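You operate a simulated robot arm through the tools that you are given. There is no shell and no other tool. Be economical: measure what you need, move in short steps, check, and stop when the job is done.

You run a simulated robot arm. Do the job below in one go: nothing can be reset, and whatever is moved stays where it is left.

## Task
Drop two portions of nuts and one of raisins into the red striped bowl.
Fine: a quarter turn of a knob gives a portion; put the bowl back, the other stays empty; spill no more than a pinch.

It is judged by the outcome, as a careful person would: the job done as asked, and still so three seconds after it is handed in. It fails if anything else is knocked over, pushed out of place, dropped, spilled or broken.

## Robot
A 6-joint arm with a two-finger parallel gripper, fixed in place. Base frame: the origin is at the foot of the arm, x ahead of it, y to its left, z up; the work surface is at about z = 0. Lengths are in cm, angles in rad, forces in N, time in s.
With the tool pointing down near the work surface it reaches from about 12 to 50 cm from the base axis. Its first joint turns from -1.257 to 1.257 rad. Payload 0.65 kg.
Tool frame: the origin (TCP) lies between the finger pads and is the grasp point; the fingertips stand 2.5 cm ahead of it; z points along the fingers, y is the line along which they close. Largest opening 7.6 cm; finger width 1.8, thickness 1; the body of the gripper, 3.6 by 7.8 cm, starts 4.5 cm behind the TCP.
Orientation is that of the tool frame in the base frame, as [roll, pitch, yaw] about the fixed x, y, z axes, in that order (R = Rz(yaw) Ry(pitch) Rx(roll)). With the fingers straight down and closing along the base's y, the tool's x points along the base's -x, its y along +y and its z along -z.

## Interface
- The arm moves only by the tool apply_moves. Its argument "increments" is a list of rows, each a list of 7 numbers: the shift along the base's x, y, z in cm, then the turn, a rotation vector about the base's x, y, z in rad, then the gripper command, from -1 (shut) to 1 (fully open), values between in proportion. In form: [[x, y, z, rx, ry, rz, fingers], ...]. A call has 1 to 10 rows; each row is the pose to reach, as a shift and turn from the pose commanded when the call began. Each row takes 0.2 s and may step no farther than 5 cm and 0.15 rad from the row before; otherwise, or with a gripper value out of range, the whole call is refused. Where a pose cannot be reached the arm comes as near as it can. A force on the tool above 40 N (or 10 N above the force at the start of the call, whichever is more), or a blocked arm, ends the call early, and 0.2 s more pass. Each finger travels about 10.8 cm/s and halts on what it meets, pressing with about 44 N; the grip force reading is that of the motor and also rises with nothing between the fingers. The clock runs only during rows and for 0.2 s after the last one: add rows that repeat a pose to give the fingers time. The reply holds the time, the measured pose of the TCP, the force on the tool along the base axes, the opening and the grip force, in the units named above and with some noise.
- Cameras (640 x 400 px; columns grow to the right, rows downward): "scene" is fixed at [5.81, 26.91, 42.87]; the picture's right is [-0.77, -0.63, 0.00], its down [-0.21, 0.26, -0.94] and it looks along [0.60, -0.73, -0.33] (base axes); focal length 228 px, centre (320, 200). "wrist" rides on the gripper at [5.8, 1.1, -8.1] in the tool frame; the picture's right is [-0.18, 0.98, 0.00], its down [-0.75, -0.14, -0.64] and it looks along [-0.63, -0.12, 0.77] (tool axes); focal length 243 px, centre (320, 200). There is no depth. A picture from a camera that has moved, and an enlarged one, comes with that camera's place and axes in the base frame and with its lens.
- camera(camera): a new picture of that camera. No time passes.
- inspect(camera, box): a new picture of the part [left, top, right, bottom] of that camera's present view, enlarged. No time passes.
- finish_job(): hands the job in; it is judged then, once.

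Work in short steps. Places have to be worked out from the pictures, the camera data and where the tool is seen: move nearer, look again, correct. Check each grasp and each placing, and mend what went wrong. You have 120 turns and 84 pictures in all, those below and enlarged ones among them. Open the gripper and draw the arm clear of the work before you hand the job in, unless the task says otherwise; then end with one line.

The tools are called after "Call:" as a command line: name --pt "numbers of a row" for each row, then --argument value for the rest, lists and objects as JSON in quotes. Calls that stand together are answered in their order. apply_moves: Moves the arm, as the interface text tells. Its arguments: {"type":"object","properties":{"increments":{"type":"array"}},"required":["increments"]} The other tools are called the same way: camera (camera) takes a picture; inspect (camera, box) takes an enlarged picture of a part of a camera's view; finish_job () hands the job in.

At the start:

```text
time_s: 0.0
position: [25.36, 1.66, 38.59]
tcp_rot: [3.142, -0.001, -3.141]
wrist_force: [0.0, -0.1, 0.1]
width: 7.58
finger_force: 0.0
```

scene: 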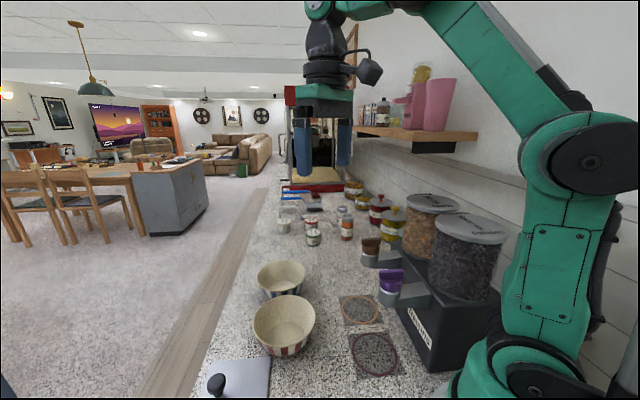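
wrist: 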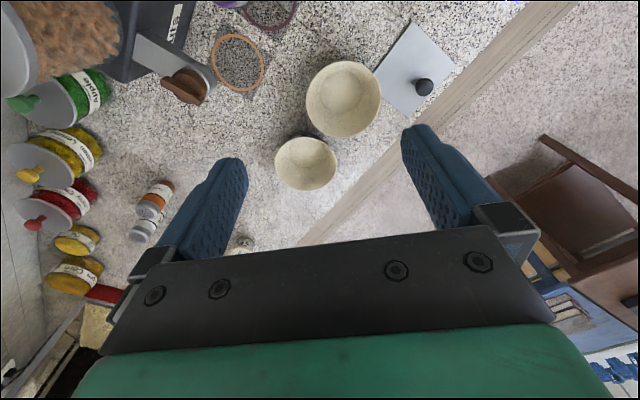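

I'll look closer at the bowls and the dispenser first.

Call:
inspect --camera "scene" --box '[200, 180, 520, 390]'

Call:
inspect --camera "wrist" --box '[80, 0, 460, 220]'

```text
1.90 times, centred on (360, 285) of scene
camera zoom: at [5.81, 26.91, 42.87], right [-0.77, -0.63, 0.0], down [-0.21, 0.26, -0.94], along [0.6, -0.73, -0.33], focal length 434 px, centre (244, 38)
```

zoom: 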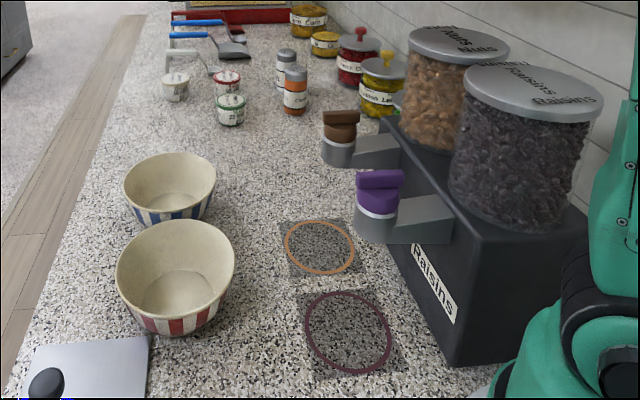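

```text
1.68 times, centred on (270, 110) of wrist
camera zoom: at [19.59, 2.76, 46.66], right [0.18, 0.98, 0.0], down [0.75, -0.14, 0.64], along [0.63, -0.12, -0.77], focal length 409 px, centre (404, 352)
```

zoom: 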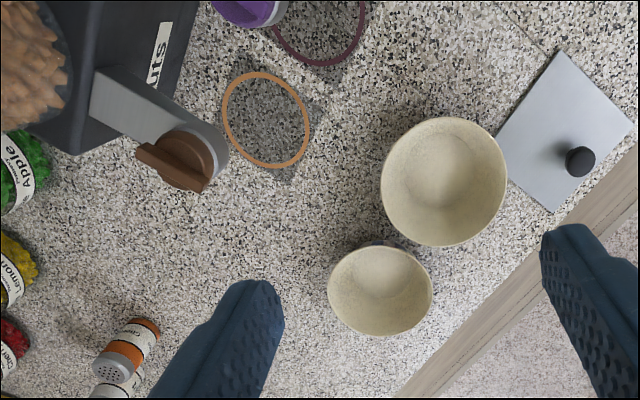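

The dispenser stands diagonally: the brown (nuts) knob is about (25,-12.7,17) above the orange ring, and the purple knob is about (17.5,-5.2,17) above the purple ring. The red bowl is near (33,4.5), rim about 12 cm across and too wide to span, so I'll pinch the rim on its (+x,+y) side. I'm moving over it with a yaw of -45° to look again.

Call:
apply_moves --pt "1.3 0.7 -1.3 0 0 -0.1 0" --pt "2.6 1.4 -2.6 0 0 -0.2 0" --pt "3.9 2.1 -3.9 0 0 -0.3 0" --pt "5.2 2.8 -5.2 0 0 -0.4 0" --pt "6.5 3.5 -6.5 0 0 -0.5 0" --pt "7.8 4.2 -7.8 0 0 -0.6 0" --pt "9.1 4.9 -9.1 0 0 -0.7 0" --pt "10.6 5.8 -10.6 0 0 -0.785 0" --pt "10.6 5.8 -10.6 0 0 -0.785 0"

Call:
camera --camera "wrist"

Call:
camera --camera "scene"

```text
time_s: 2.0
position: [35.99, 7.51, 27.98]
tcp_rot: [3.14, -0.001, 2.356]
wrist_force: [-0.3, -0.4, 0.6]
width: 3.79
finger_force: 0.0
```

```text
79 pictures are left
camera wrist: at [32.67, 12.32, 36.0], right [0.83, 0.56, 0.0], down [0.43, -0.63, 0.64], along [0.36, -0.53, -0.77], focal length 243 px, centre (320, 200)
```

wrist: 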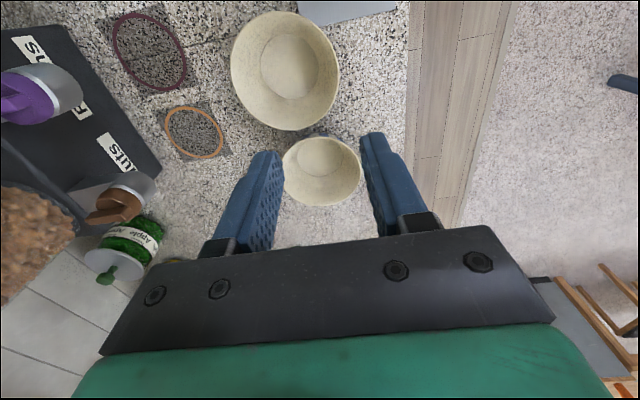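

```text
78 pictures are left
```

scene: 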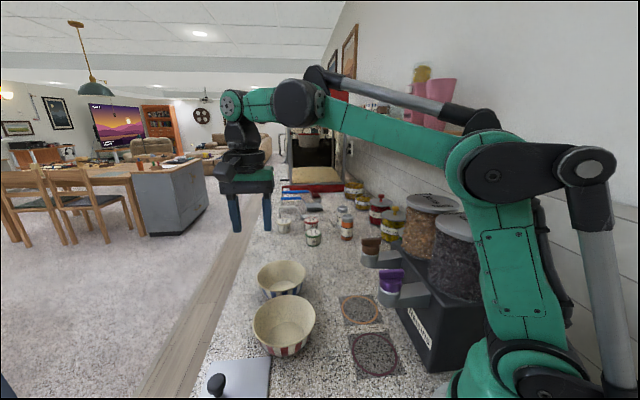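

The bowl's rim centre comes out at (33.0,4.6) with the rim at z≈5 and radius about 6.2. I'll tilt the tool 30° so it lines up with the bowl wall, leaning outward, and hover back along that line.

Call:
apply_moves --pt "0.7 0.7 -2 -0.06 0.06 0 0.2" --pt "1.4 1.4 -4 -0.12 0.12 0 0.2" --pt "2.1 2.1 -6 -0.18 0.18 0 0.2" --pt "2.8 2.8 -8 -0.25 0.25 0 0.2" --pt "3.5 3.5 -10 -0.31 0.31 0 0.2" --pt "4.2 4.3 -12 -0.37 0.37 0 0.2" --pt "4.2 4.3 -14 -0.37 0.37 0 0.2" --pt "4.2 4.3 -14 -0.37 0.37 0 0.2"

Call:
camera --camera "wrist"

Call:
camera --camera "scene"

```text
time_s: 3.8
position: [40.39, 11.25, 13.97]
tcp_rot: [-2.648, 0.009, 2.363]
wrist_force: [0.2, 0.1, -0.4]
width: 4.56
finger_force: 0.0
out of reach, approached as far as the arm can: row 6, 7, 8
```

```text
77 pictures are left
camera wrist: at [39.57, 18.78, 20.42], right [0.74, 0.48, -0.46], down [0.66, -0.4, 0.64], along [0.13, -0.78, -0.61], focal length 243 px, centre (320, 200)
```

wrist: 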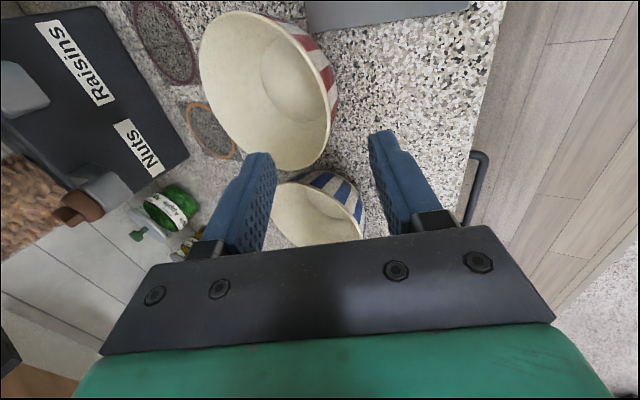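

```text
76 pictures are left
```

scene: 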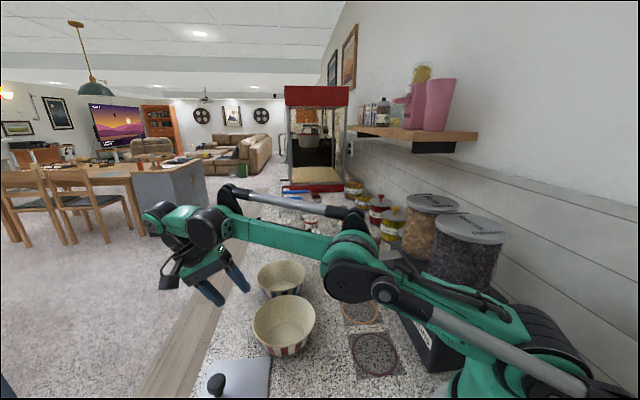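

The hover point was slightly out of reach, but the grasp itself lies closer in. I'll look closely at the rim to refine the geometry before descending.

Call:
inspect --camera "wrist" --box '[180, 0, 400, 190]'

```text
2.11 times, centred on (290, 95) of wrist
camera zoom: at [39.57, 18.78, 20.42], right [0.74, 0.48, -0.46], down [0.66, -0.4, 0.64], along [0.13, -0.78, -0.61], focal length 511 px, centre (383, 421)
```

zoom: 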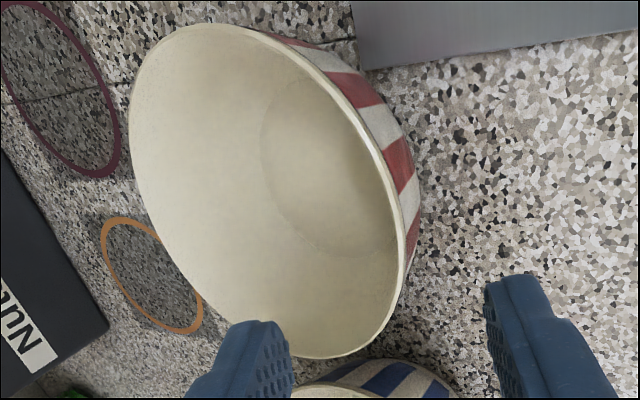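

The refined rim is at z≈5, centre (33.15,4.6) and R≈6.25, so the pinch point is about (37.6,9.0,5). I'm easing the tilt to about 0.4 rad and going above that point, opening wider.

Call:
apply_moves --pt "-1.3 -1.5 0 0.06 -0.06 0 0.4" --pt "-2.6 -3.0 -2 0.06 -0.06 0 0.4" --pt "-2.6 -3.0 -3.5 0.06 -0.06 0 0.4" --pt "-2.6 -3.0 -3.5 0.06 -0.06 0 0.4"

Call:
camera --camera "wrist"

```text
time_s: 4.8
position: [37.66, 8.42, 10.5]
tcp_rot: [-2.705, 0.0, 2.357]
wrist_force: [-0.2, 0.6, -0.4]
width: 5.34
finger_force: 0.1
```

```text
74 pictures are left
camera wrist: at [36.8, 15.43, 17.28], right [0.76, 0.5, -0.42], down [0.63, -0.43, 0.64], along [0.14, -0.75, -0.64], focal length 243 px, centre (320, 200)
```

wrist: 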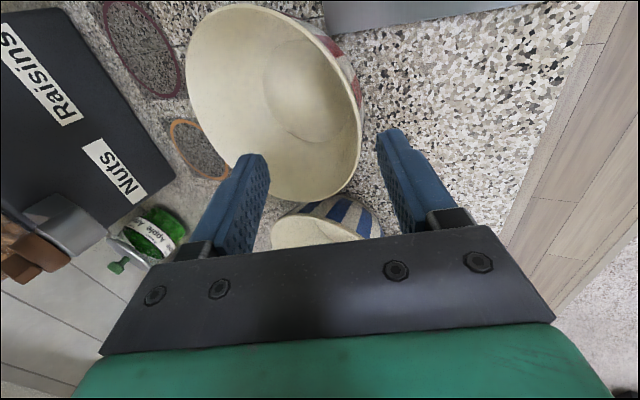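

The tool is at tilt 0.44 and reachable. I'm descending to straddle the rim, outer finger outside and inner finger inside.

Call:
apply_moves --pt "-0.2 0.4 -1.2 0 0 0 0.4" --pt "-0.2 0.4 -2.4 0 0 0 0.4" --pt "-0.2 0.4 -3.6 0 0 0 0.35" --pt "-0.2 0.4 -4.4 0 0 0 0.3" --pt "-0.2 0.4 -4.4 0 0 0 0.3"

Call:
camera --camera "wrist"

Call:
inspect --camera "scene" --box '[160, 200, 400, 350]'

```text
time_s: 6.0
position: [37.58, 8.7, 6.06]
tcp_rot: [-2.706, 0.0, 2.359]
wrist_force: [0.2, -0.4, -0.3]
width: 4.95
finger_force: 0.0
```

```text
73 pictures are left
camera wrist: at [36.65, 15.85, 12.88], right [0.76, 0.5, -0.42], down [0.64, -0.43, 0.64], along [0.14, -0.75, -0.64], focal length 243 px, centre (320, 200)
```

wrist: 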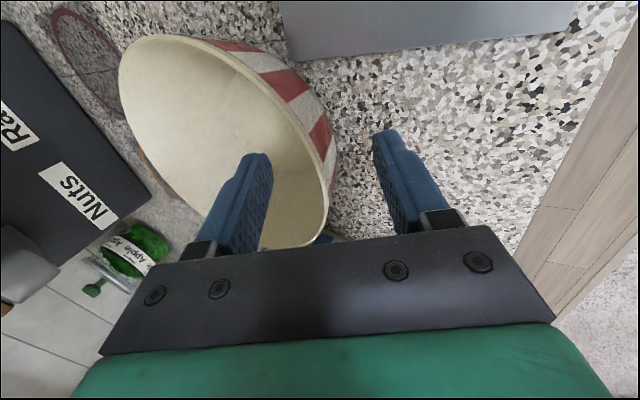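

```text
2.67 times, centred on (280, 275) of scene
camera zoom: at [5.81, 26.91, 42.87], right [-0.77, -0.63, 0.0], down [-0.21, 0.26, -0.94], along [0.6, -0.73, -0.33], focal length 607 px, centre (427, 0)
```

zoom: 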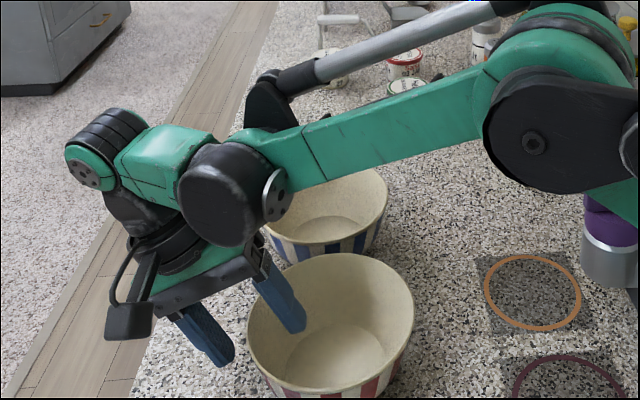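

The rim sits centred between the fingers. I'm going down 1.2 cm more and closing.

Call:
apply_moves --pt "0 0.1 -0.6 0 0 0 0.3" --pt "0 0.1 -1.2 0 0 0 0.3" --pt "0 0.1 -1.2 0 0 0 0.0" --pt "0 0.1 -1.2 0 0 0 -0.4" --pt "0 0.1 -1.2 0 0 0 -0.7" --pt "0 0.1 -1.2 0 0 0 -1" --pt "0 0.1 -1.2 0 0 0 -1"

Call:
camera --camera "wrist"

```text
time_s: 7.6
position: [37.59, 8.64, 4.85]
tcp_rot: [-2.704, 0.0, 2.357]
wrist_force: [-1.9, -12.2, 13.1]
width: 0.48
finger_force: 27.9
```

```text
71 pictures are left
camera wrist: at [36.65, 15.87, 11.73], right [0.76, 0.5, -0.42], down [0.64, -0.43, 0.64], along [0.14, -0.75, -0.64], focal length 243 px, centre (320, 200)
```

wrist: 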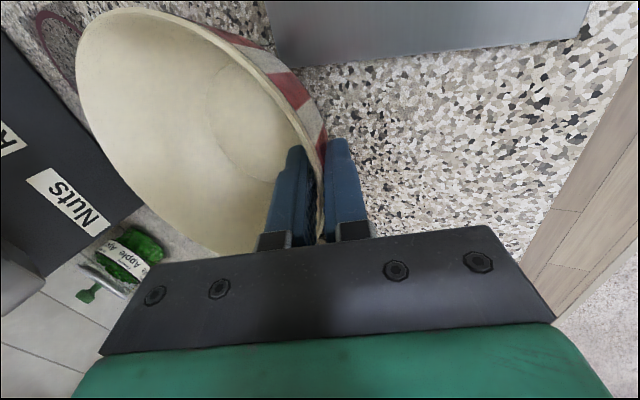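

It's gripped (wall about 0.5 cm thick). I'm lifting a little to check the hold.

Call:
apply_moves --pt "0 0 0.4 0 0 0 -1" --pt "0 0 1 0 0 0 -1" --pt "0 0 2 0 0 0 -1" --pt "0 0 3 0 0 0 -1" --pt "0 0 3 0 0 0 -1"

Call:
camera --camera "wrist"

Call:
inspect --camera "scene" --box '[160, 200, 400, 350]'

```text
time_s: 8.8
position: [37.65, 8.76, 7.87]
tcp_rot: [-2.706, 0.001, 2.359]
wrist_force: [-0.6, 0.6, -0.3]
width: 0.29
finger_force: 27.0
```

```text
70 pictures are left
camera wrist: at [36.63, 15.91, 14.73], right [0.76, 0.5, -0.42], down [0.63, -0.43, 0.64], along [0.14, -0.75, -0.64], focal length 243 px, centre (320, 200)
```

wrist: 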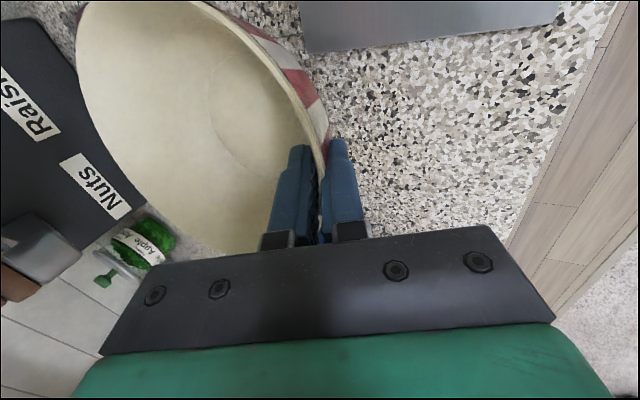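

```text
2.67 times, centred on (280, 275) of scene
camera zoom: at [5.81, 26.91, 42.87], right [-0.77, -0.63, 0.0], down [-0.21, 0.26, -0.94], along [0.6, -0.73, -0.33], focal length 607 px, centre (427, 0)
```

zoom: 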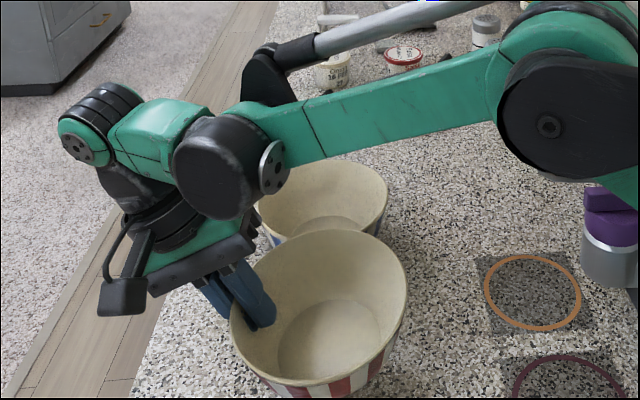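

The bowl is held firmly. I'm carrying it partway toward the orange ring at this height, keeping its orientation.

Call:
apply_moves --pt "-1 -1.5 0 0 0 0 -1" --pt "-2 -3 0 0 0 0 -1" --pt "-3 -4.5 0 0 0 0 -1" --pt "-4 -6 0 0 0 0 -1" --pt "-5 -8 0 0 0 0 -1" --pt "-5 -10 0 0 0 0 -1" --pt "-5 -10 0 0 0 0 -1"

Call:
camera --camera "wrist"

Call:
camera --camera "scene"

```text
time_s: 10.4
position: [32.58, -1.27, 7.85]
tcp_rot: [-2.706, 0.0, 2.356]
wrist_force: [0.0, 0.5, -0.8]
width: 0.3
finger_force: 26.8
```

```text
68 pictures are left
camera wrist: at [31.6, 5.86, 14.74], right [0.76, 0.5, -0.42], down [0.64, -0.43, 0.64], along [0.14, -0.75, -0.64], focal length 243 px, centre (320, 200)
```

wrist: 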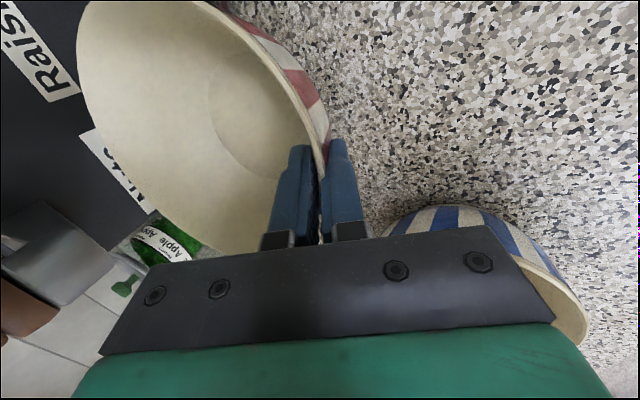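

```text
67 pictures are left
```

scene: 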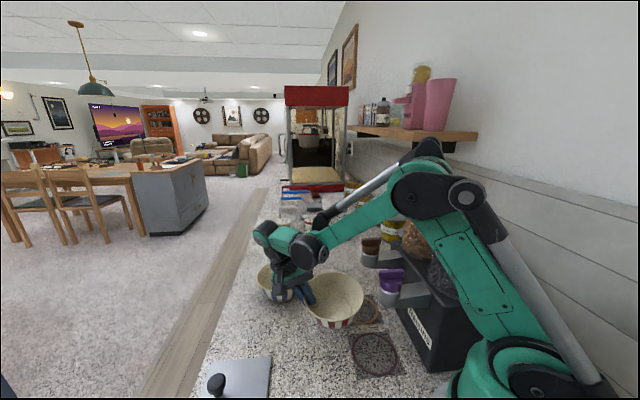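

The carry is clear so far. I'll zoom in to measure the bowl's centre and the spout and ring.

Call:
inspect --camera "scene" --box '[250, 225, 440, 385]'

```text
2.50 times, centred on (345, 305) of scene
camera zoom: at [5.81, 26.91, 42.87], right [-0.77, -0.63, 0.0], down [-0.21, 0.26, -0.94], along [0.6, -0.73, -0.33], focal length 569 px, centre (258, -62)
```

zoom: 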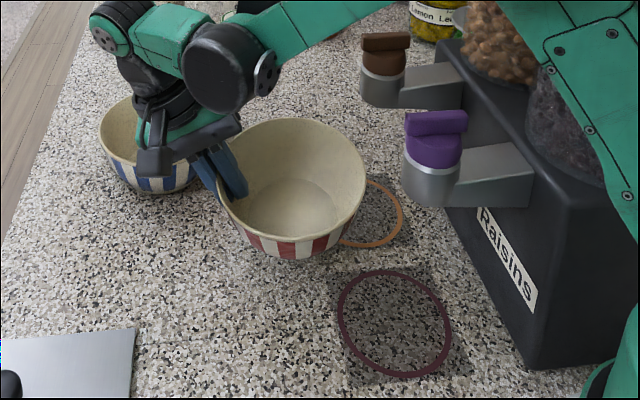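

The bowl centre is about (4.25,3.9) behind the TCP, confirmed twice. I'm moving it over the orange ring at (25.5,-12.4), still raised.

Call:
apply_moves --pt "-0.8 -1.5 0 0 0 0 -1" --pt "-1.4 -3 0 0 0 0 -1" --pt "-1.8 -4.5 0 0 0 0 -1" --pt "-2.3 -6 0 0 0 0 -1" --pt "-2.8 -7.2 0 0 0 0 -1" --pt "-2.8 -7.2 0 0 0 0 -1"

Call:
camera --camera "wrist"

Call:
inspect --camera "scene" --box '[250, 200, 440, 340]'

```text
time_s: 11.8
position: [29.73, -8.44, 7.98]
tcp_rot: [-2.706, -0.001, 2.359]
wrist_force: [0.8, -0.1, -0.1]
width: 0.26
finger_force: 26.6
```

```text
65 pictures are left
camera wrist: at [28.83, -1.34, 14.75], right [0.76, 0.5, -0.42], down [0.63, -0.43, 0.64], along [0.14, -0.75, -0.64], focal length 243 px, centre (320, 200)
```

wrist: 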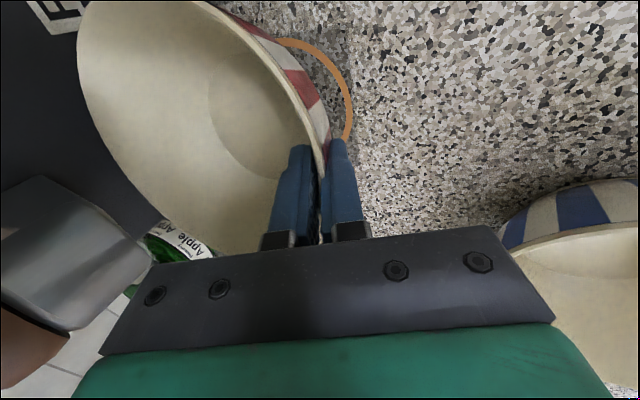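

```text
2.86 times, centred on (345, 270) of scene
camera zoom: at [5.81, 26.91, 42.87], right [-0.77, -0.63, 0.0], down [-0.21, 0.26, -0.94], along [0.6, -0.73, -0.33], focal length 651 px, centre (249, 0)
```

zoom: 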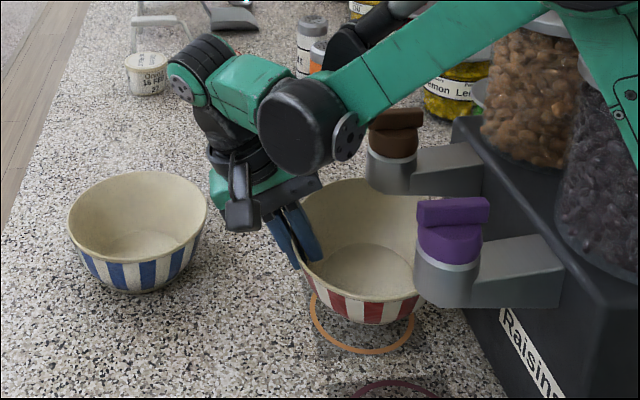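

The bowl is over the ring. I'm lowering it 3 cm to the table and opening gently, only partway so the inner finger stays clear.

Call:
apply_moves --pt "0 0 -1 0 0 0 -1" --pt "0 0 -2 0 0 0 -1" --pt "0 0 -2.6 0 0 0 -1" --pt "0 0 -3.0 0 0 0 -1" --pt "0 0 -3.0 0 0 0 -1"

Call:
camera --camera "wrist"

```text
time_s: 13.0
position: [29.83, -8.34, 4.85]
tcp_rot: [-2.704, 0.0, 2.358]
wrist_force: [3.0, -0.6, 20.1]
width: 0.27
finger_force: 26.4
```

```text
63 pictures are left
camera wrist: at [28.83, -1.3, 11.7], right [0.76, 0.5, -0.42], down [0.64, -0.43, 0.64], along [0.14, -0.75, -0.64], focal length 243 px, centre (320, 200)
```

wrist: 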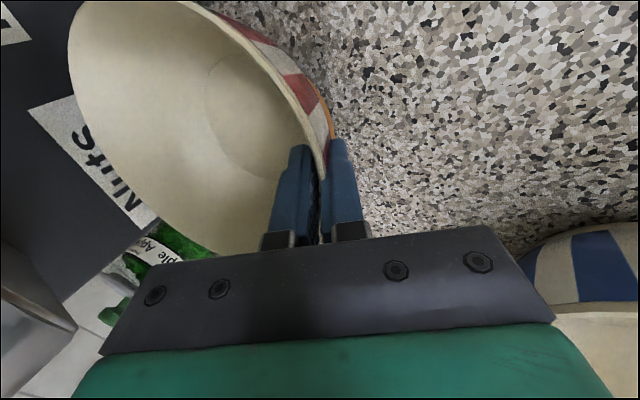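

Contact with the table is felt (20 N). I'm opening partway, then backing out along the finger axis.

Call:
apply_moves --pt "0 0 0.1 0 0 0 -0.8" --pt "0 0 0.1 0 0 0 -0.5" --pt "0 0 0.1 0 0 0 -0.3" --pt "0 0 0.1 0 0 0 -0.3"

Call:
apply_moves --pt "0.3 0.3 0.9 0 0 0 -0.3" --pt "0.6 0.6 1.8 0 0 0 -0.3" --pt "1.2 1.2 3.6 0 0 0 -0.3" --pt "1.8 1.8 5.4 0 0 0 -0.3" --pt "2.4 2.4 7.2 0 0 0 -0.3" --pt "3 3 9 0 0 0 -0.3" --pt "3 3 9 0 0 0 -0.3"

Call:
camera --camera "wrist"

Call:
camera --camera "scene"

```text
time_s: 14.0
position: [29.83, -8.33, 4.99]
tcp_rot: [-2.705, -0.001, 2.357]
wrist_force: [-0.1, -0.8, 0.0]
width: 2.66
finger_force: 0.1
```

```text
time_s: 15.6
position: [32.87, -5.56, 13.97]
tcp_rot: [-2.704, 0.001, 2.358]
wrist_force: [0.3, -0.2, -0.5]
width: 2.64
finger_force: 0.1
```

```text
62 pictures are left
camera wrist: at [31.85, 1.7, 20.81], right [0.76, 0.5, -0.42], down [0.63, -0.43, 0.64], along [0.14, -0.75, -0.64], focal length 243 px, centre (320, 200)
```

wrist: 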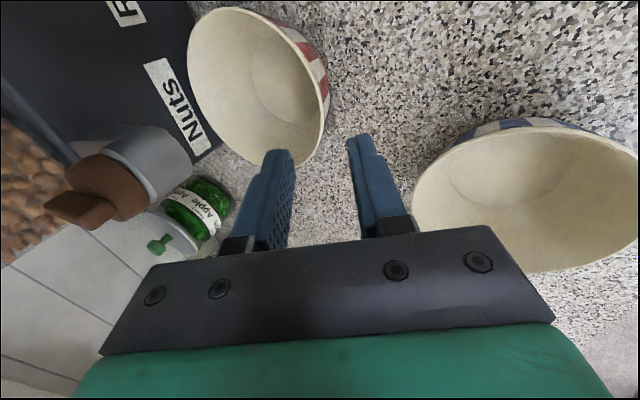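

```text
61 pictures are left
```

scene: 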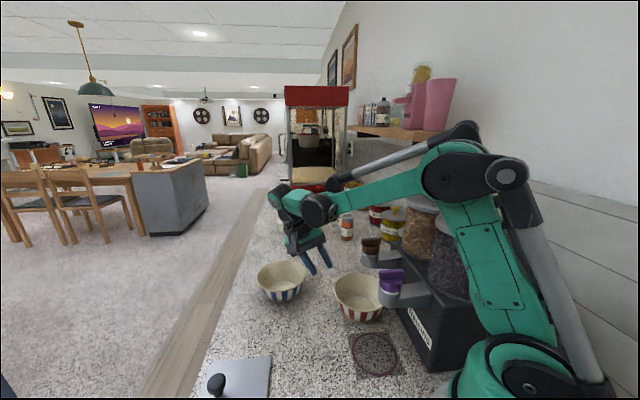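

The bowl stands on the ring. Now I'll look closely at the nuts knob and spout.

Call:
inspect --camera "wrist" --box '[0, 60, 260, 260]'

Call:
inspect --camera "scene" --box '[320, 200, 460, 330]'

```text
2.00 times, centred on (130, 160) of wrist
camera zoom: at [31.85, 1.7, 20.81], right [0.76, 0.5, -0.42], down [0.63, -0.43, 0.64], along [0.14, -0.75, -0.64], focal length 485 px, centre (700, 280)
```

zoom: 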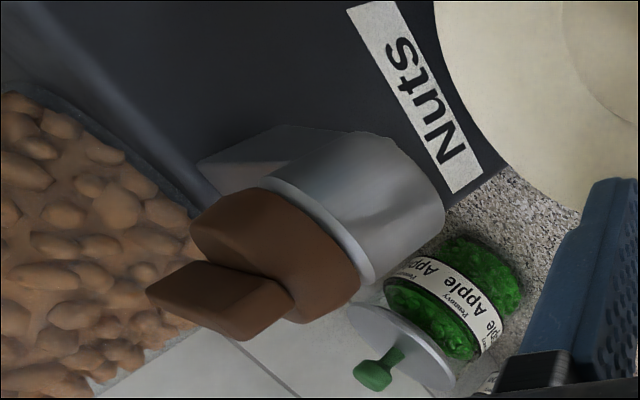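

```text
3.08 times, centred on (390, 265) of scene
camera zoom: at [5.81, 26.91, 42.87], right [-0.77, -0.63, 0.0], down [-0.21, 0.26, -0.94], along [0.6, -0.73, -0.33], focal length 701 px, centre (105, 0)
```

zoom: 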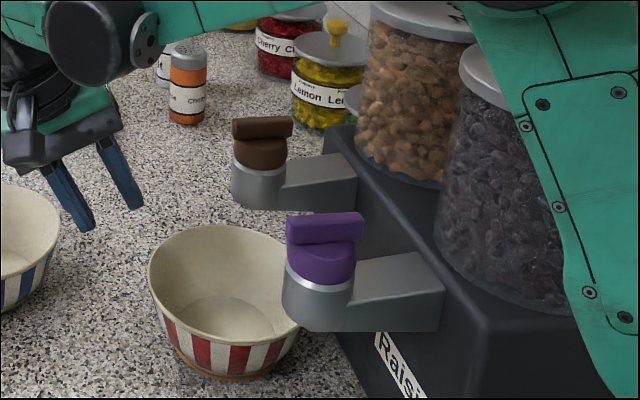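

The knob's grip bar is centred near (25,-13.5), top z≈18.5, and runs along (1,1). I'll rise, set the tool vertical, then yaw another -90° so the fingers straddle the bar with the camera facing away from the jars.

Call:
apply_moves --pt "0 0 2.5 0.1 -0.1 0 -0.3" --pt "0 0 5 0.2 -0.2 0 -0.3" --pt "0 0 7.5 0.308 -0.308 0 -0.1" --pt "0 0 10 0.308 -0.308 0 0.1" --pt "-1 -1 12 0.308 -0.308 0 0.1" --pt "-2 -2 13 0.308 -0.308 0 0.1" --pt "-3 -3 13 0.308 -0.308 0 0.1" --pt "-3 -3 13 0.308 -0.308 0 0.1"

Call:
apply_moves --pt "0 0 0 0 0 -0.15 0.1" --pt "0 0 0 0 0 -0.3 0.1" --pt "0 0 0 0 0 -0.45 0.1" --pt "0 0 0 0 0 -0.6 0.1" --pt "0 0 0 0 0 -0.75 0.1" --pt "0 0 0 0 0 -0.9 0.1" --pt "0 0 0 0 0 -1.05 0.1" --pt "0 0 0 0 0 -1.2 0.1" --pt "0 0 0 0 0 -1.35 0.1" --pt "0 0 0 0 0 -1.5 0.1"

Call:
camera --camera "wrist"

Call:
camera --camera "scene"

```text
refused: row 3 steps farther than a row can; nothing moved
```

```text
time_s: 17.8
position: [32.67, -5.44, 14.15]
tcp_rot: [-2.704, -0.002, 0.856]
wrist_force: [0.6, 0.4, 0.0]
width: 4.17
finger_force: 0.0
```

```text
58 pictures are left
camera wrist: at [39.98, -4.03, 20.84], right [0.55, -0.72, -0.42], down [-0.39, -0.66, 0.64], along [-0.74, -0.19, -0.64], focal length 243 px, centre (320, 200)
```

wrist: 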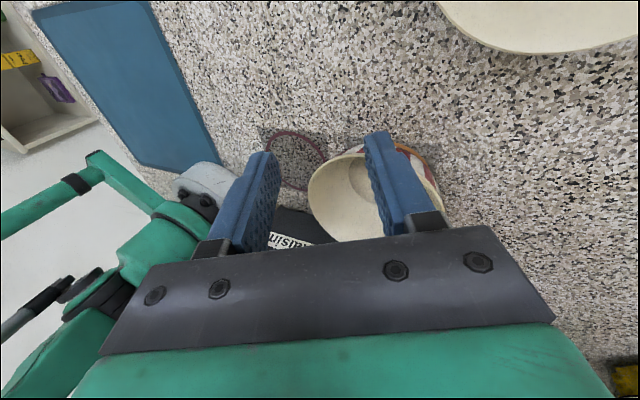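

```text
57 pictures are left
```

scene: 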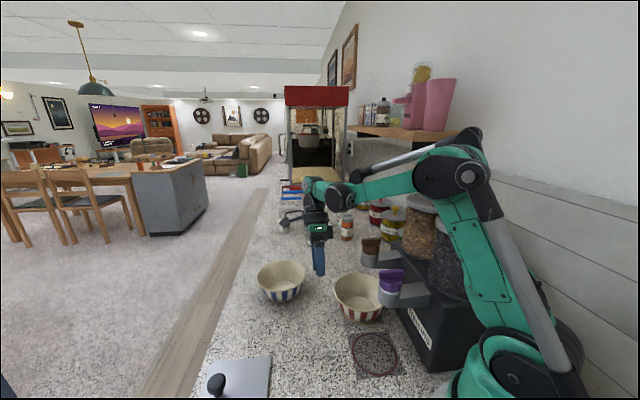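

The first call was refused for its step size and only the yaw ran; nothing was touched. Now I'm raising and untilting in smaller steps.

Call:
apply_moves --pt "0 0 2.5 -0.072 -0.083 0 0.1" --pt "0 0 5 -0.144 -0.165 0 0.1" --pt "0 0 7.5 -0.215 -0.248 0 0.1" --pt "0 0 10 -0.287 -0.33 0 0.1" --pt "-1 -1 12 -0.287 -0.33 0 0.1" --pt "-2 -2 13 -0.287 -0.33 0 0.1" --pt "-3 -3 13 -0.287 -0.33 0 0.1" --pt "-3 -3 13 -0.287 -0.33 0 0.1"

```text
time_s: 19.6
position: [29.74, -8.52, 27.01]
tcp_rot: [-3.14, 0.0, 0.857]
wrist_force: [-0.6, -0.1, 0.7]
width: 4.17
finger_force: 0.0
```

The tool is vertical. I'm trimming the yaw and moving above the knob, about 4 cm of tip clearance, to look.

Call:
apply_moves --pt "-1.5 -1.6 0 0 0 -0.071 0.1" --pt "-3 -3.2 0 0 0 -0.071 0.1" --pt "-4.7 -5.0 -1 0 0 -0.071 0.1" --pt "-4.7 -5.0 -2 0 0 -0.071 0.1" --pt "-4.7 -5.0 -2 0 0 -0.071 0.1"

Call:
camera --camera "wrist"

Call:
inspect --camera "scene" --box '[300, 160, 500, 330]'

```text
time_s: 20.8
position: [24.98, -13.51, 24.98]
tcp_rot: [-3.14, -0.001, 0.788]
wrist_force: [0.3, -0.3, 0.4]
width: 4.19
finger_force: 0.1
```

```text
56 pictures are left
camera wrist: at [30.06, -10.18, 33.0], right [0.57, -0.82, 0.0], down [-0.63, -0.43, 0.64], along [-0.53, -0.36, -0.77], focal length 243 px, centre (320, 200)
```

wrist: 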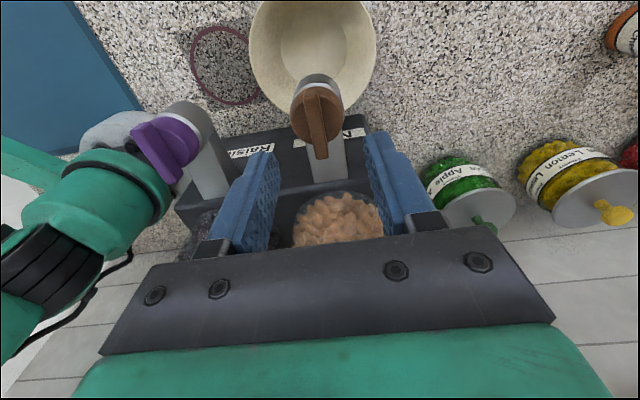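

```text
2.35 times, centred on (400, 245) of scene
camera zoom: at [5.81, 26.91, 42.87], right [-0.77, -0.63, 0.0], down [-0.21, 0.26, -0.94], along [0.6, -0.73, -0.33], focal length 536 px, centre (132, 94)
```

zoom: 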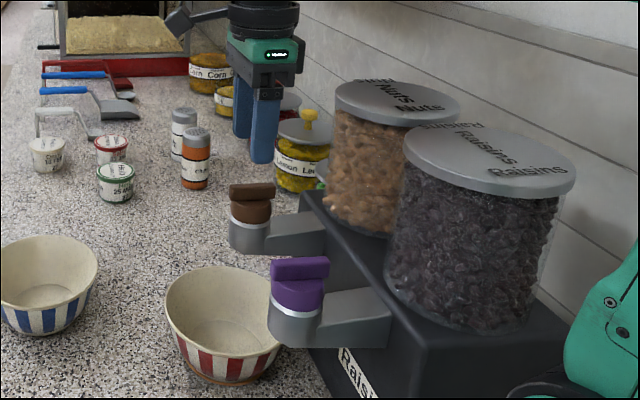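

The view confirms the bar is centred at (24.95,-13.5), square between the fingers, and the bowl is under the spout. I'm descending so the tips straddle the bar just above the disc.

Call:
apply_moves --pt "0 0 -1.5 0 0 0 0.1" --pt "0 0 -3 0 0 0 0.1" --pt "0 0 -4.2 0 0 0 0.0" --pt "0 0 -4.9 0 0 0 0.0" --pt "0 0 -4.9 0 0 0 0.0"

Call:
inspect --camera "scene" --box '[320, 160, 460, 270]'

Call:
camera --camera "wrist"

```text
time_s: 22.0
position: [25.15, -13.42, 20.05]
tcp_rot: [-3.141, -0.001, 0.789]
wrist_force: [-0.5, 0.2, 0.0]
width: 3.82
finger_force: 0.0
```

```text
3.64 times, centred on (390, 215) of scene
camera zoom: at [5.81, 26.91, 42.87], right [-0.77, -0.63, 0.0], down [-0.21, 0.26, -0.94], along [0.6, -0.73, -0.33], focal length 828 px, centre (66, 146)
```

zoom: 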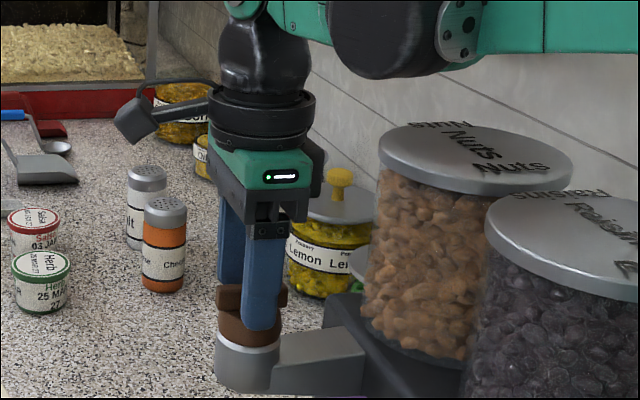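

```text
53 pictures are left
camera wrist: at [30.07, -10.18, 28.13], right [0.57, -0.82, 0.0], down [-0.63, -0.43, 0.64], along [-0.53, -0.36, -0.77], focal length 243 px, centre (320, 200)
```

wrist: 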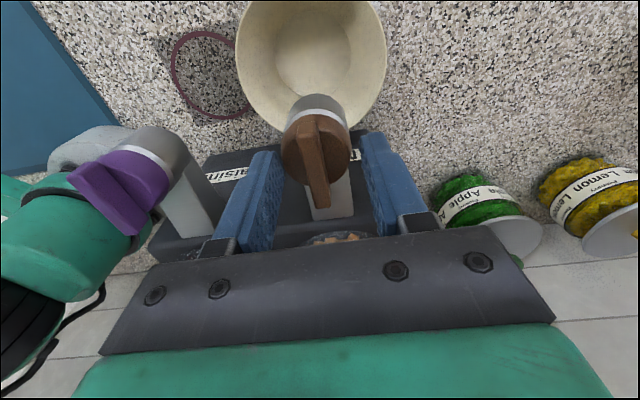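

The fingers straddle the bar at its middle. Closing on it.

Call:
apply_moves --pt "0 0 0 0 0 0 -0.3" --pt "0 0 0 0 0 0 -0.6" --pt "0 0 0 0 0 0 -1" --pt "0 0 0 0 0 0 -1"

Call:
camera --camera "wrist"

```text
time_s: 22.9
position: [24.97, -13.16, 20.13]
tcp_rot: [-3.131, 0.0, 0.787]
wrist_force: [-5.0, 2.1, 1.0]
width: 0.84
finger_force: 30.5
stopped in row 4: the force on the tool passed its limit (the readings are from after the stop); the commanded pose is now the measured one
```

```text
52 pictures are left
camera wrist: at [29.97, -10.07, 28.12], right [0.57, -0.82, -0.01], down [-0.63, -0.44, 0.65], along [-0.54, -0.36, -0.76], focal length 243 px, centre (320, 200)
```

wrist: 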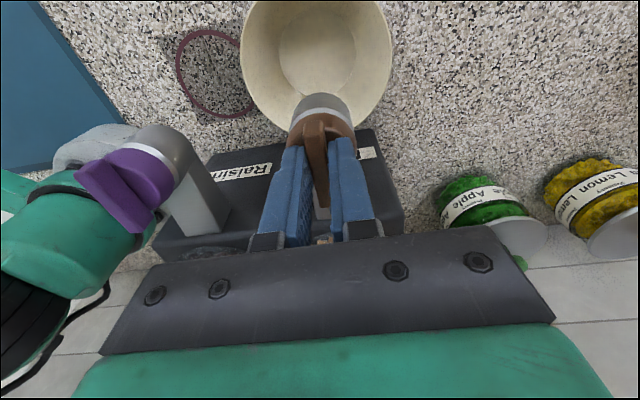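

The bar is held (0.84 cm thick). The knob axis appears to be at about (24.8,-13.35). I'm starting the turn counter-clockwise about that axis, watching the force.

Call:
apply_moves --pt "-0.03 0.02 0 0 0 0.15 -1" --pt "-0.06 0.04 0 0 0 0.3 -1" --pt "-0.1 0.055 0 0 0 0.45 -1"

Call:
camera --camera "wrist"

```text
time_s: 23.7
position: [24.92, -13.35, 20.08]
tcp_rot: [-3.136, 0.004, 1.235]
wrist_force: [6.8, -17.2, 0.5]
width: 1.78
finger_force: 36.2
```

```text
51 pictures are left
camera wrist: at [27.95, -8.27, 28.1], right [0.87, -0.5, -0.01], down [-0.38, -0.66, 0.65], along [-0.33, -0.56, -0.76], focal length 243 px, centre (320, 200)
```

wrist: 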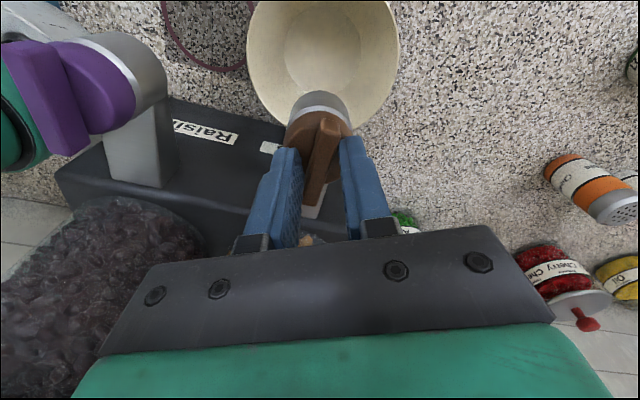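

The bar did not move and got wedged in the fingers, so that direction is against a stop. I'm turning back to regrip square, then trying clockwise.

Call:
apply_moves --pt "0.03 -0.03 0 0 0 -0.15 -1" --pt "0.07 -0.05 0 0 0 -0.3 -1" --pt "0.1 -0.055 0 0 0 -0.45 -1" --pt "0.1 -0.055 0 0 0 -0.45 -1"

Call:
camera --camera "wrist"

```text
time_s: 24.7
position: [24.89, -13.24, 20.19]
tcp_rot: [-3.131, -0.001, 0.789]
wrist_force: [14.0, -0.4, 6.5]
width: 0.91
finger_force: 30.0
```

```text
50 pictures are left
camera wrist: at [29.98, -10.05, 28.13], right [0.57, -0.82, -0.01], down [-0.63, -0.44, 0.64], along [-0.54, -0.36, -0.76], focal length 243 px, centre (320, 200)
```

wrist: 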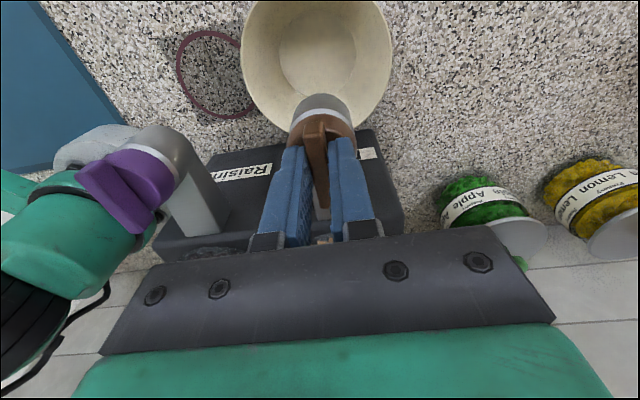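

Square again. Trying clockwise in small steps.

Call:
apply_moves --pt "0.03 -0.03 0 0 0 -0.15 -1" --pt "0.05 -0.06 0 0 0 -0.3 -1" --pt "0.07 -0.09 0 0 0 -0.45 -1"

Call:
camera --camera "wrist"

```text
time_s: 25.5
position: [25.03, -13.42, 20.0]
tcp_rot: [-3.134, -0.001, 0.334]
wrist_force: [23.6, -0.6, 7.5]
width: 0.85
finger_force: 29.8
```

```text
49 pictures are left
camera wrist: at [31.0, -12.67, 28.13], right [0.15, -0.99, -0.01], down [-0.76, -0.12, 0.64], along [-0.64, -0.09, -0.77], focal length 243 px, centre (320, 200)
```

wrist: 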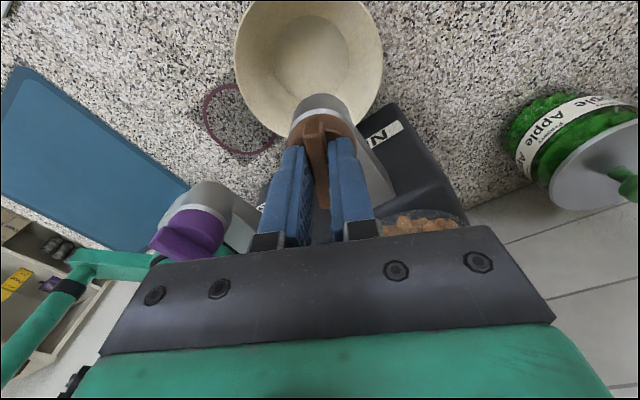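

The knob turns clockwise with the grip. Continuing about the axis with a slight +x correction to ease the side force.

Call:
apply_moves --pt "0.08 -0.04 0 0 0 -0.15 -1" --pt "0.1 -0.08 0 0 0 -0.3 -1" --pt "0.1 -0.115 0 0 0 -0.45 -1" --pt "0.1 -0.15 0 0 0 -0.6 -1"

Call:
camera --camera "wrist"

```text
time_s: 26.5
position: [25.07, -13.68, 20.05]
tcp_rot: [-3.135, 0.003, -0.268]
wrist_force: [-2.2, -15.5, 7.2]
width: 0.87
finger_force: 30.9
```

```text
48 pictures are left
camera wrist: at [30.46, -16.36, 28.11], right [-0.44, -0.9, -0.01], down [-0.69, 0.33, 0.65], along [-0.58, 0.29, -0.76], focal length 243 px, centre (320, 200)
```

wrist: 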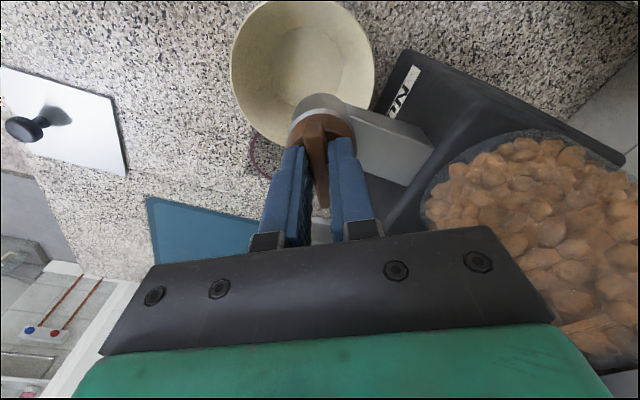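

The turn is at 1.05 rad, following well. I'll complete the quarter turn.

Call:
apply_moves --pt "-0.03 -0.1 0 0 0 -0.15 -1" --pt "-0.05 -0.13 0 0 0 -0.3 -1" --pt "-0.08 -0.16 0 0 0 -0.45 -1" --pt "-0.1 -0.17 0 0 0 -0.53 -1" --pt "-0.1 -0.17 0 0 0 -0.53 -1"

Call:
camera --camera "wrist"

```text
time_s: 26.9
position: [25.03, -13.67, 20.0]
tcp_rot: [-3.103, -0.002, -0.391]
wrist_force: [0.8, 3.8, 3.2]
width: 0.95
finger_force: 31.0
out of reach, approached as far as the arm can: row 1, 2
stopped in row 2: the force on the tool passed its limit (the readings are from after the stop); the commanded pose is now the measured one
```

```text
47 pictures are left
camera wrist: at [29.9, -17.35, 28.12], right [-0.54, -0.84, -0.04], down [-0.65, 0.39, 0.65], along [-0.53, 0.38, -0.76], focal length 243 px, centre (320, 200)
```

wrist: 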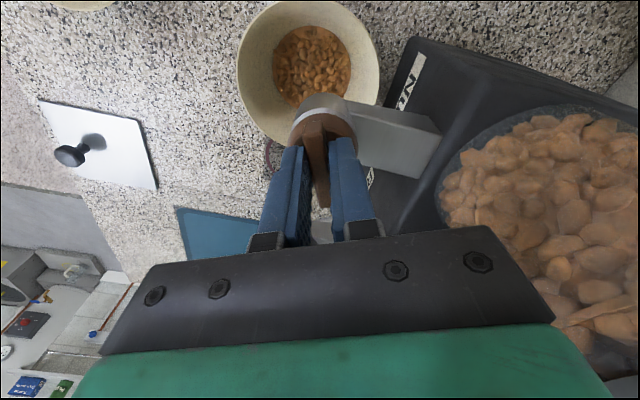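

A portion of nuts is in the bowl; the wrist joint hit its limit just then (about 1.18 rad turned). I'll turn the knob back, checking whether that drops anything.

Call:
apply_moves --pt "0.02 0.0 0 -0.03 0.01 0.14 -1" --pt "0.02 0.08 0 -0.036 0.015 0.28 -1" --pt "0.02 0.15 0 -0.036 0.015 0.42 -1" --pt "0.0 0.2 0 -0.036 0.015 0.56 -1" --pt "0.0 0.24 0 -0.036 0.015 0.7 -1"

Call:
camera --camera "wrist"

```text
time_s: 28.1
position: [25.01, -13.49, 20.05]
tcp_rot: [-3.134, 0.011, 0.311]
wrist_force: [13.4, 22.4, -8.0]
width: 0.88
finger_force: 30.7
```

```text
46 pictures are left
camera wrist: at [31.09, -12.79, 28.09], right [0.13, -0.99, -0.01], down [-0.75, -0.1, 0.65], along [-0.65, -0.08, -0.76], focal length 243 px, centre (320, 200)
```

wrist: 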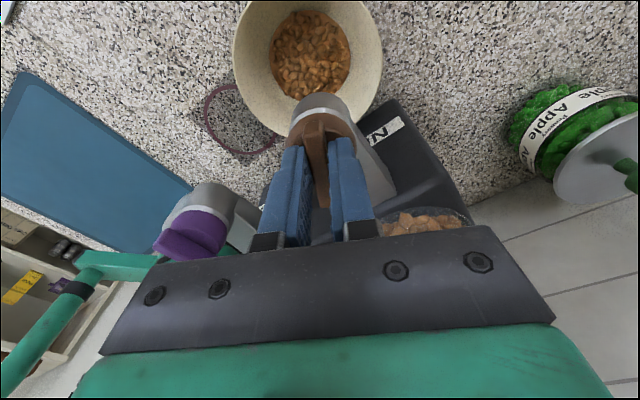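

Continuing back to the start position, then comparing the amount in the bowl.

Call:
apply_moves --pt "0.02 0.1 0 0 0 0.14 -1" --pt "0.02 0.17 0 0 0 0.28 -1" --pt "0.0 0.2 0 0 0 0.42 -1" --pt "0.0 0.25 0 0 0 0.476 -1" --pt "0.0 0.25 0 0 0 0.476 -1"

Call:
inspect --camera "wrist" --box '[180, 0, 460, 200]'

```text
time_s: 29.3
position: [24.98, -13.26, 20.04]
tcp_rot: [-3.133, 0.012, 0.785]
wrist_force: [-5.6, 18.4, 10.3]
width: 0.89
finger_force: 30.1
```

```text
2.00 times, centred on (320, 100) of wrist
camera zoom: at [30.03, -9.97, 28.08], right [0.56, -0.83, 0.0], down [-0.62, -0.43, 0.65], along [-0.54, -0.37, -0.76], focal length 485 px, centre (320, 400)
```

zoom: 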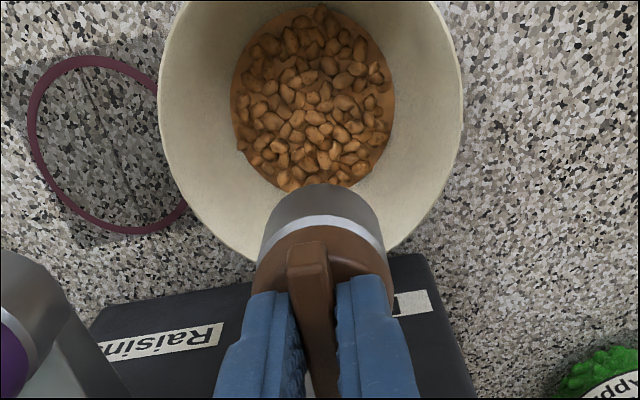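

One portion is in, with nothing extra from turning back. Now the second quarter turn, the same way.

Call:
apply_moves --pt "0.03 -0.07 0 0 0 -0.15 -1" --pt "0.06 -0.13 0 0 0 -0.3 -1" --pt "0.09 -0.18 0 0 0 -0.45 -1" --pt "0.11 -0.24 0 0 0 -0.6 -1" --pt "0.13 -0.3 0 0 0 -0.75 -1" --pt "0.14 -0.36 0 0 0 -0.9 -1" --pt "0.14 -0.42 0 0 0 -1.05 -1"

Call:
inspect --camera "wrist" --box '[180, 0, 460, 200]'

```text
time_s: 30.9
position: [25.08, -13.59, 20.17]
tcp_rot: [-3.136, 0.016, -0.27]
wrist_force: [-13.3, 25.8, -18.4]
width: 0.88
finger_force: 30.6
```

```text
2.00 times, centred on (320, 100) of wrist
camera zoom: at [30.57, -16.41, 28.07], right [-0.44, -0.9, 0.0], down [-0.68, 0.33, 0.66], along [-0.59, 0.29, -0.76], focal length 485 px, centre (320, 400)
```

zoom: 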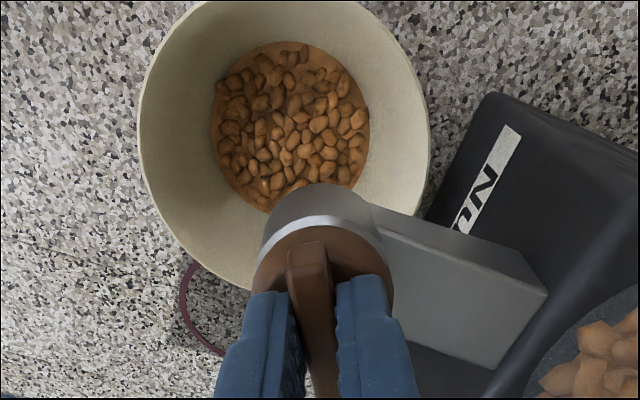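

No second drop yet, as expected before 1.1 rad. Going the last bit in small steps while easing the side force.

Call:
apply_moves --pt "-0.03 0.08 -0.08 0 0 -0.04 -1" --pt "-0.05 0.08 -0.1 0 0 -0.08 -1" --pt "-0.06 0.08 -0.1 0 0 -0.12 -1"

Call:
inspect --camera "wrist" --box '[180, 0, 460, 200]'

```text
time_s: 31.8
position: [25.0, -13.65, 20.07]
tcp_rot: [-3.126, 0.01, -0.376]
wrist_force: [1.6, 2.8, 4.3]
width: 0.89
finger_force: 30.6
out of reach, approached as far as the arm can: row 3
stopped in row 3: the force on the tool passed its limit (the readings are from after the stop); the commanded pose is now the measured one
```

```text
2.00 times, centred on (320, 100) of wrist
camera zoom: at [30.18, -17.08, 28.06], right [-0.53, -0.85, -0.01], down [-0.65, 0.39, 0.65], along [-0.55, 0.36, -0.76], focal length 485 px, centre (320, 400)
```

zoom: 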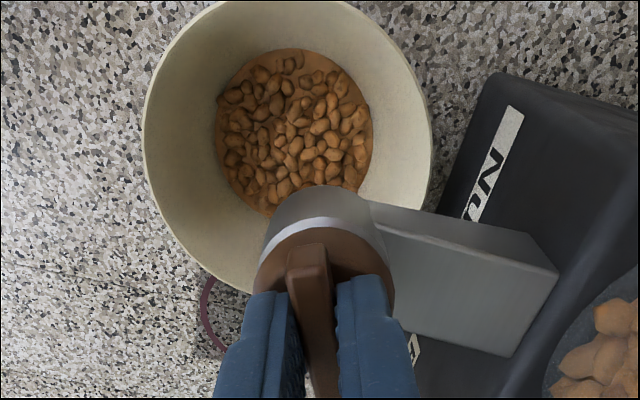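

The bowl contents look unchanged and the wrist is again at its limit at 1.16 rad. I'll release, rise, and regrip with the hand flipped 180° to complete the full quarter turn.

Call:
apply_moves --pt "0 0 0 0 0 0 -0.6" --pt "0 0 0 0 0 0 -0.2" --pt "0 0 0 0 0 0.0 0.1" --pt "0 0 1.5 0 0 0 0.1" --pt "0 0 3 0 0 0 0.1" --pt "0 0 5 0 0 0 0.1" --pt "0 0 7 0 0 0 0.1" --pt "0 0 7 0 0 0 0.1"

Call:
camera --camera "wrist"

```text
time_s: 33.6
position: [25.06, -13.66, 27.13]
tcp_rot: [-3.127, 0.011, -0.376]
wrist_force: [0.0, 0.2, -0.6]
width: 4.2
finger_force: 0.0
```

```text
42 pictures are left
camera wrist: at [30.17, -17.06, 35.1], right [-0.53, -0.85, -0.01], down [-0.65, 0.39, 0.65], along [-0.55, 0.36, -0.76], focal length 243 px, centre (320, 200)
```

wrist: 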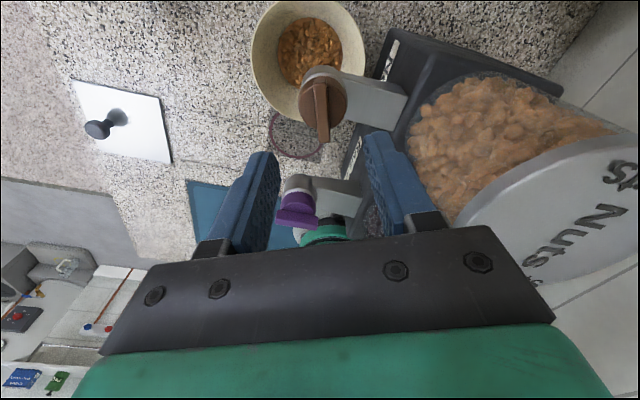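

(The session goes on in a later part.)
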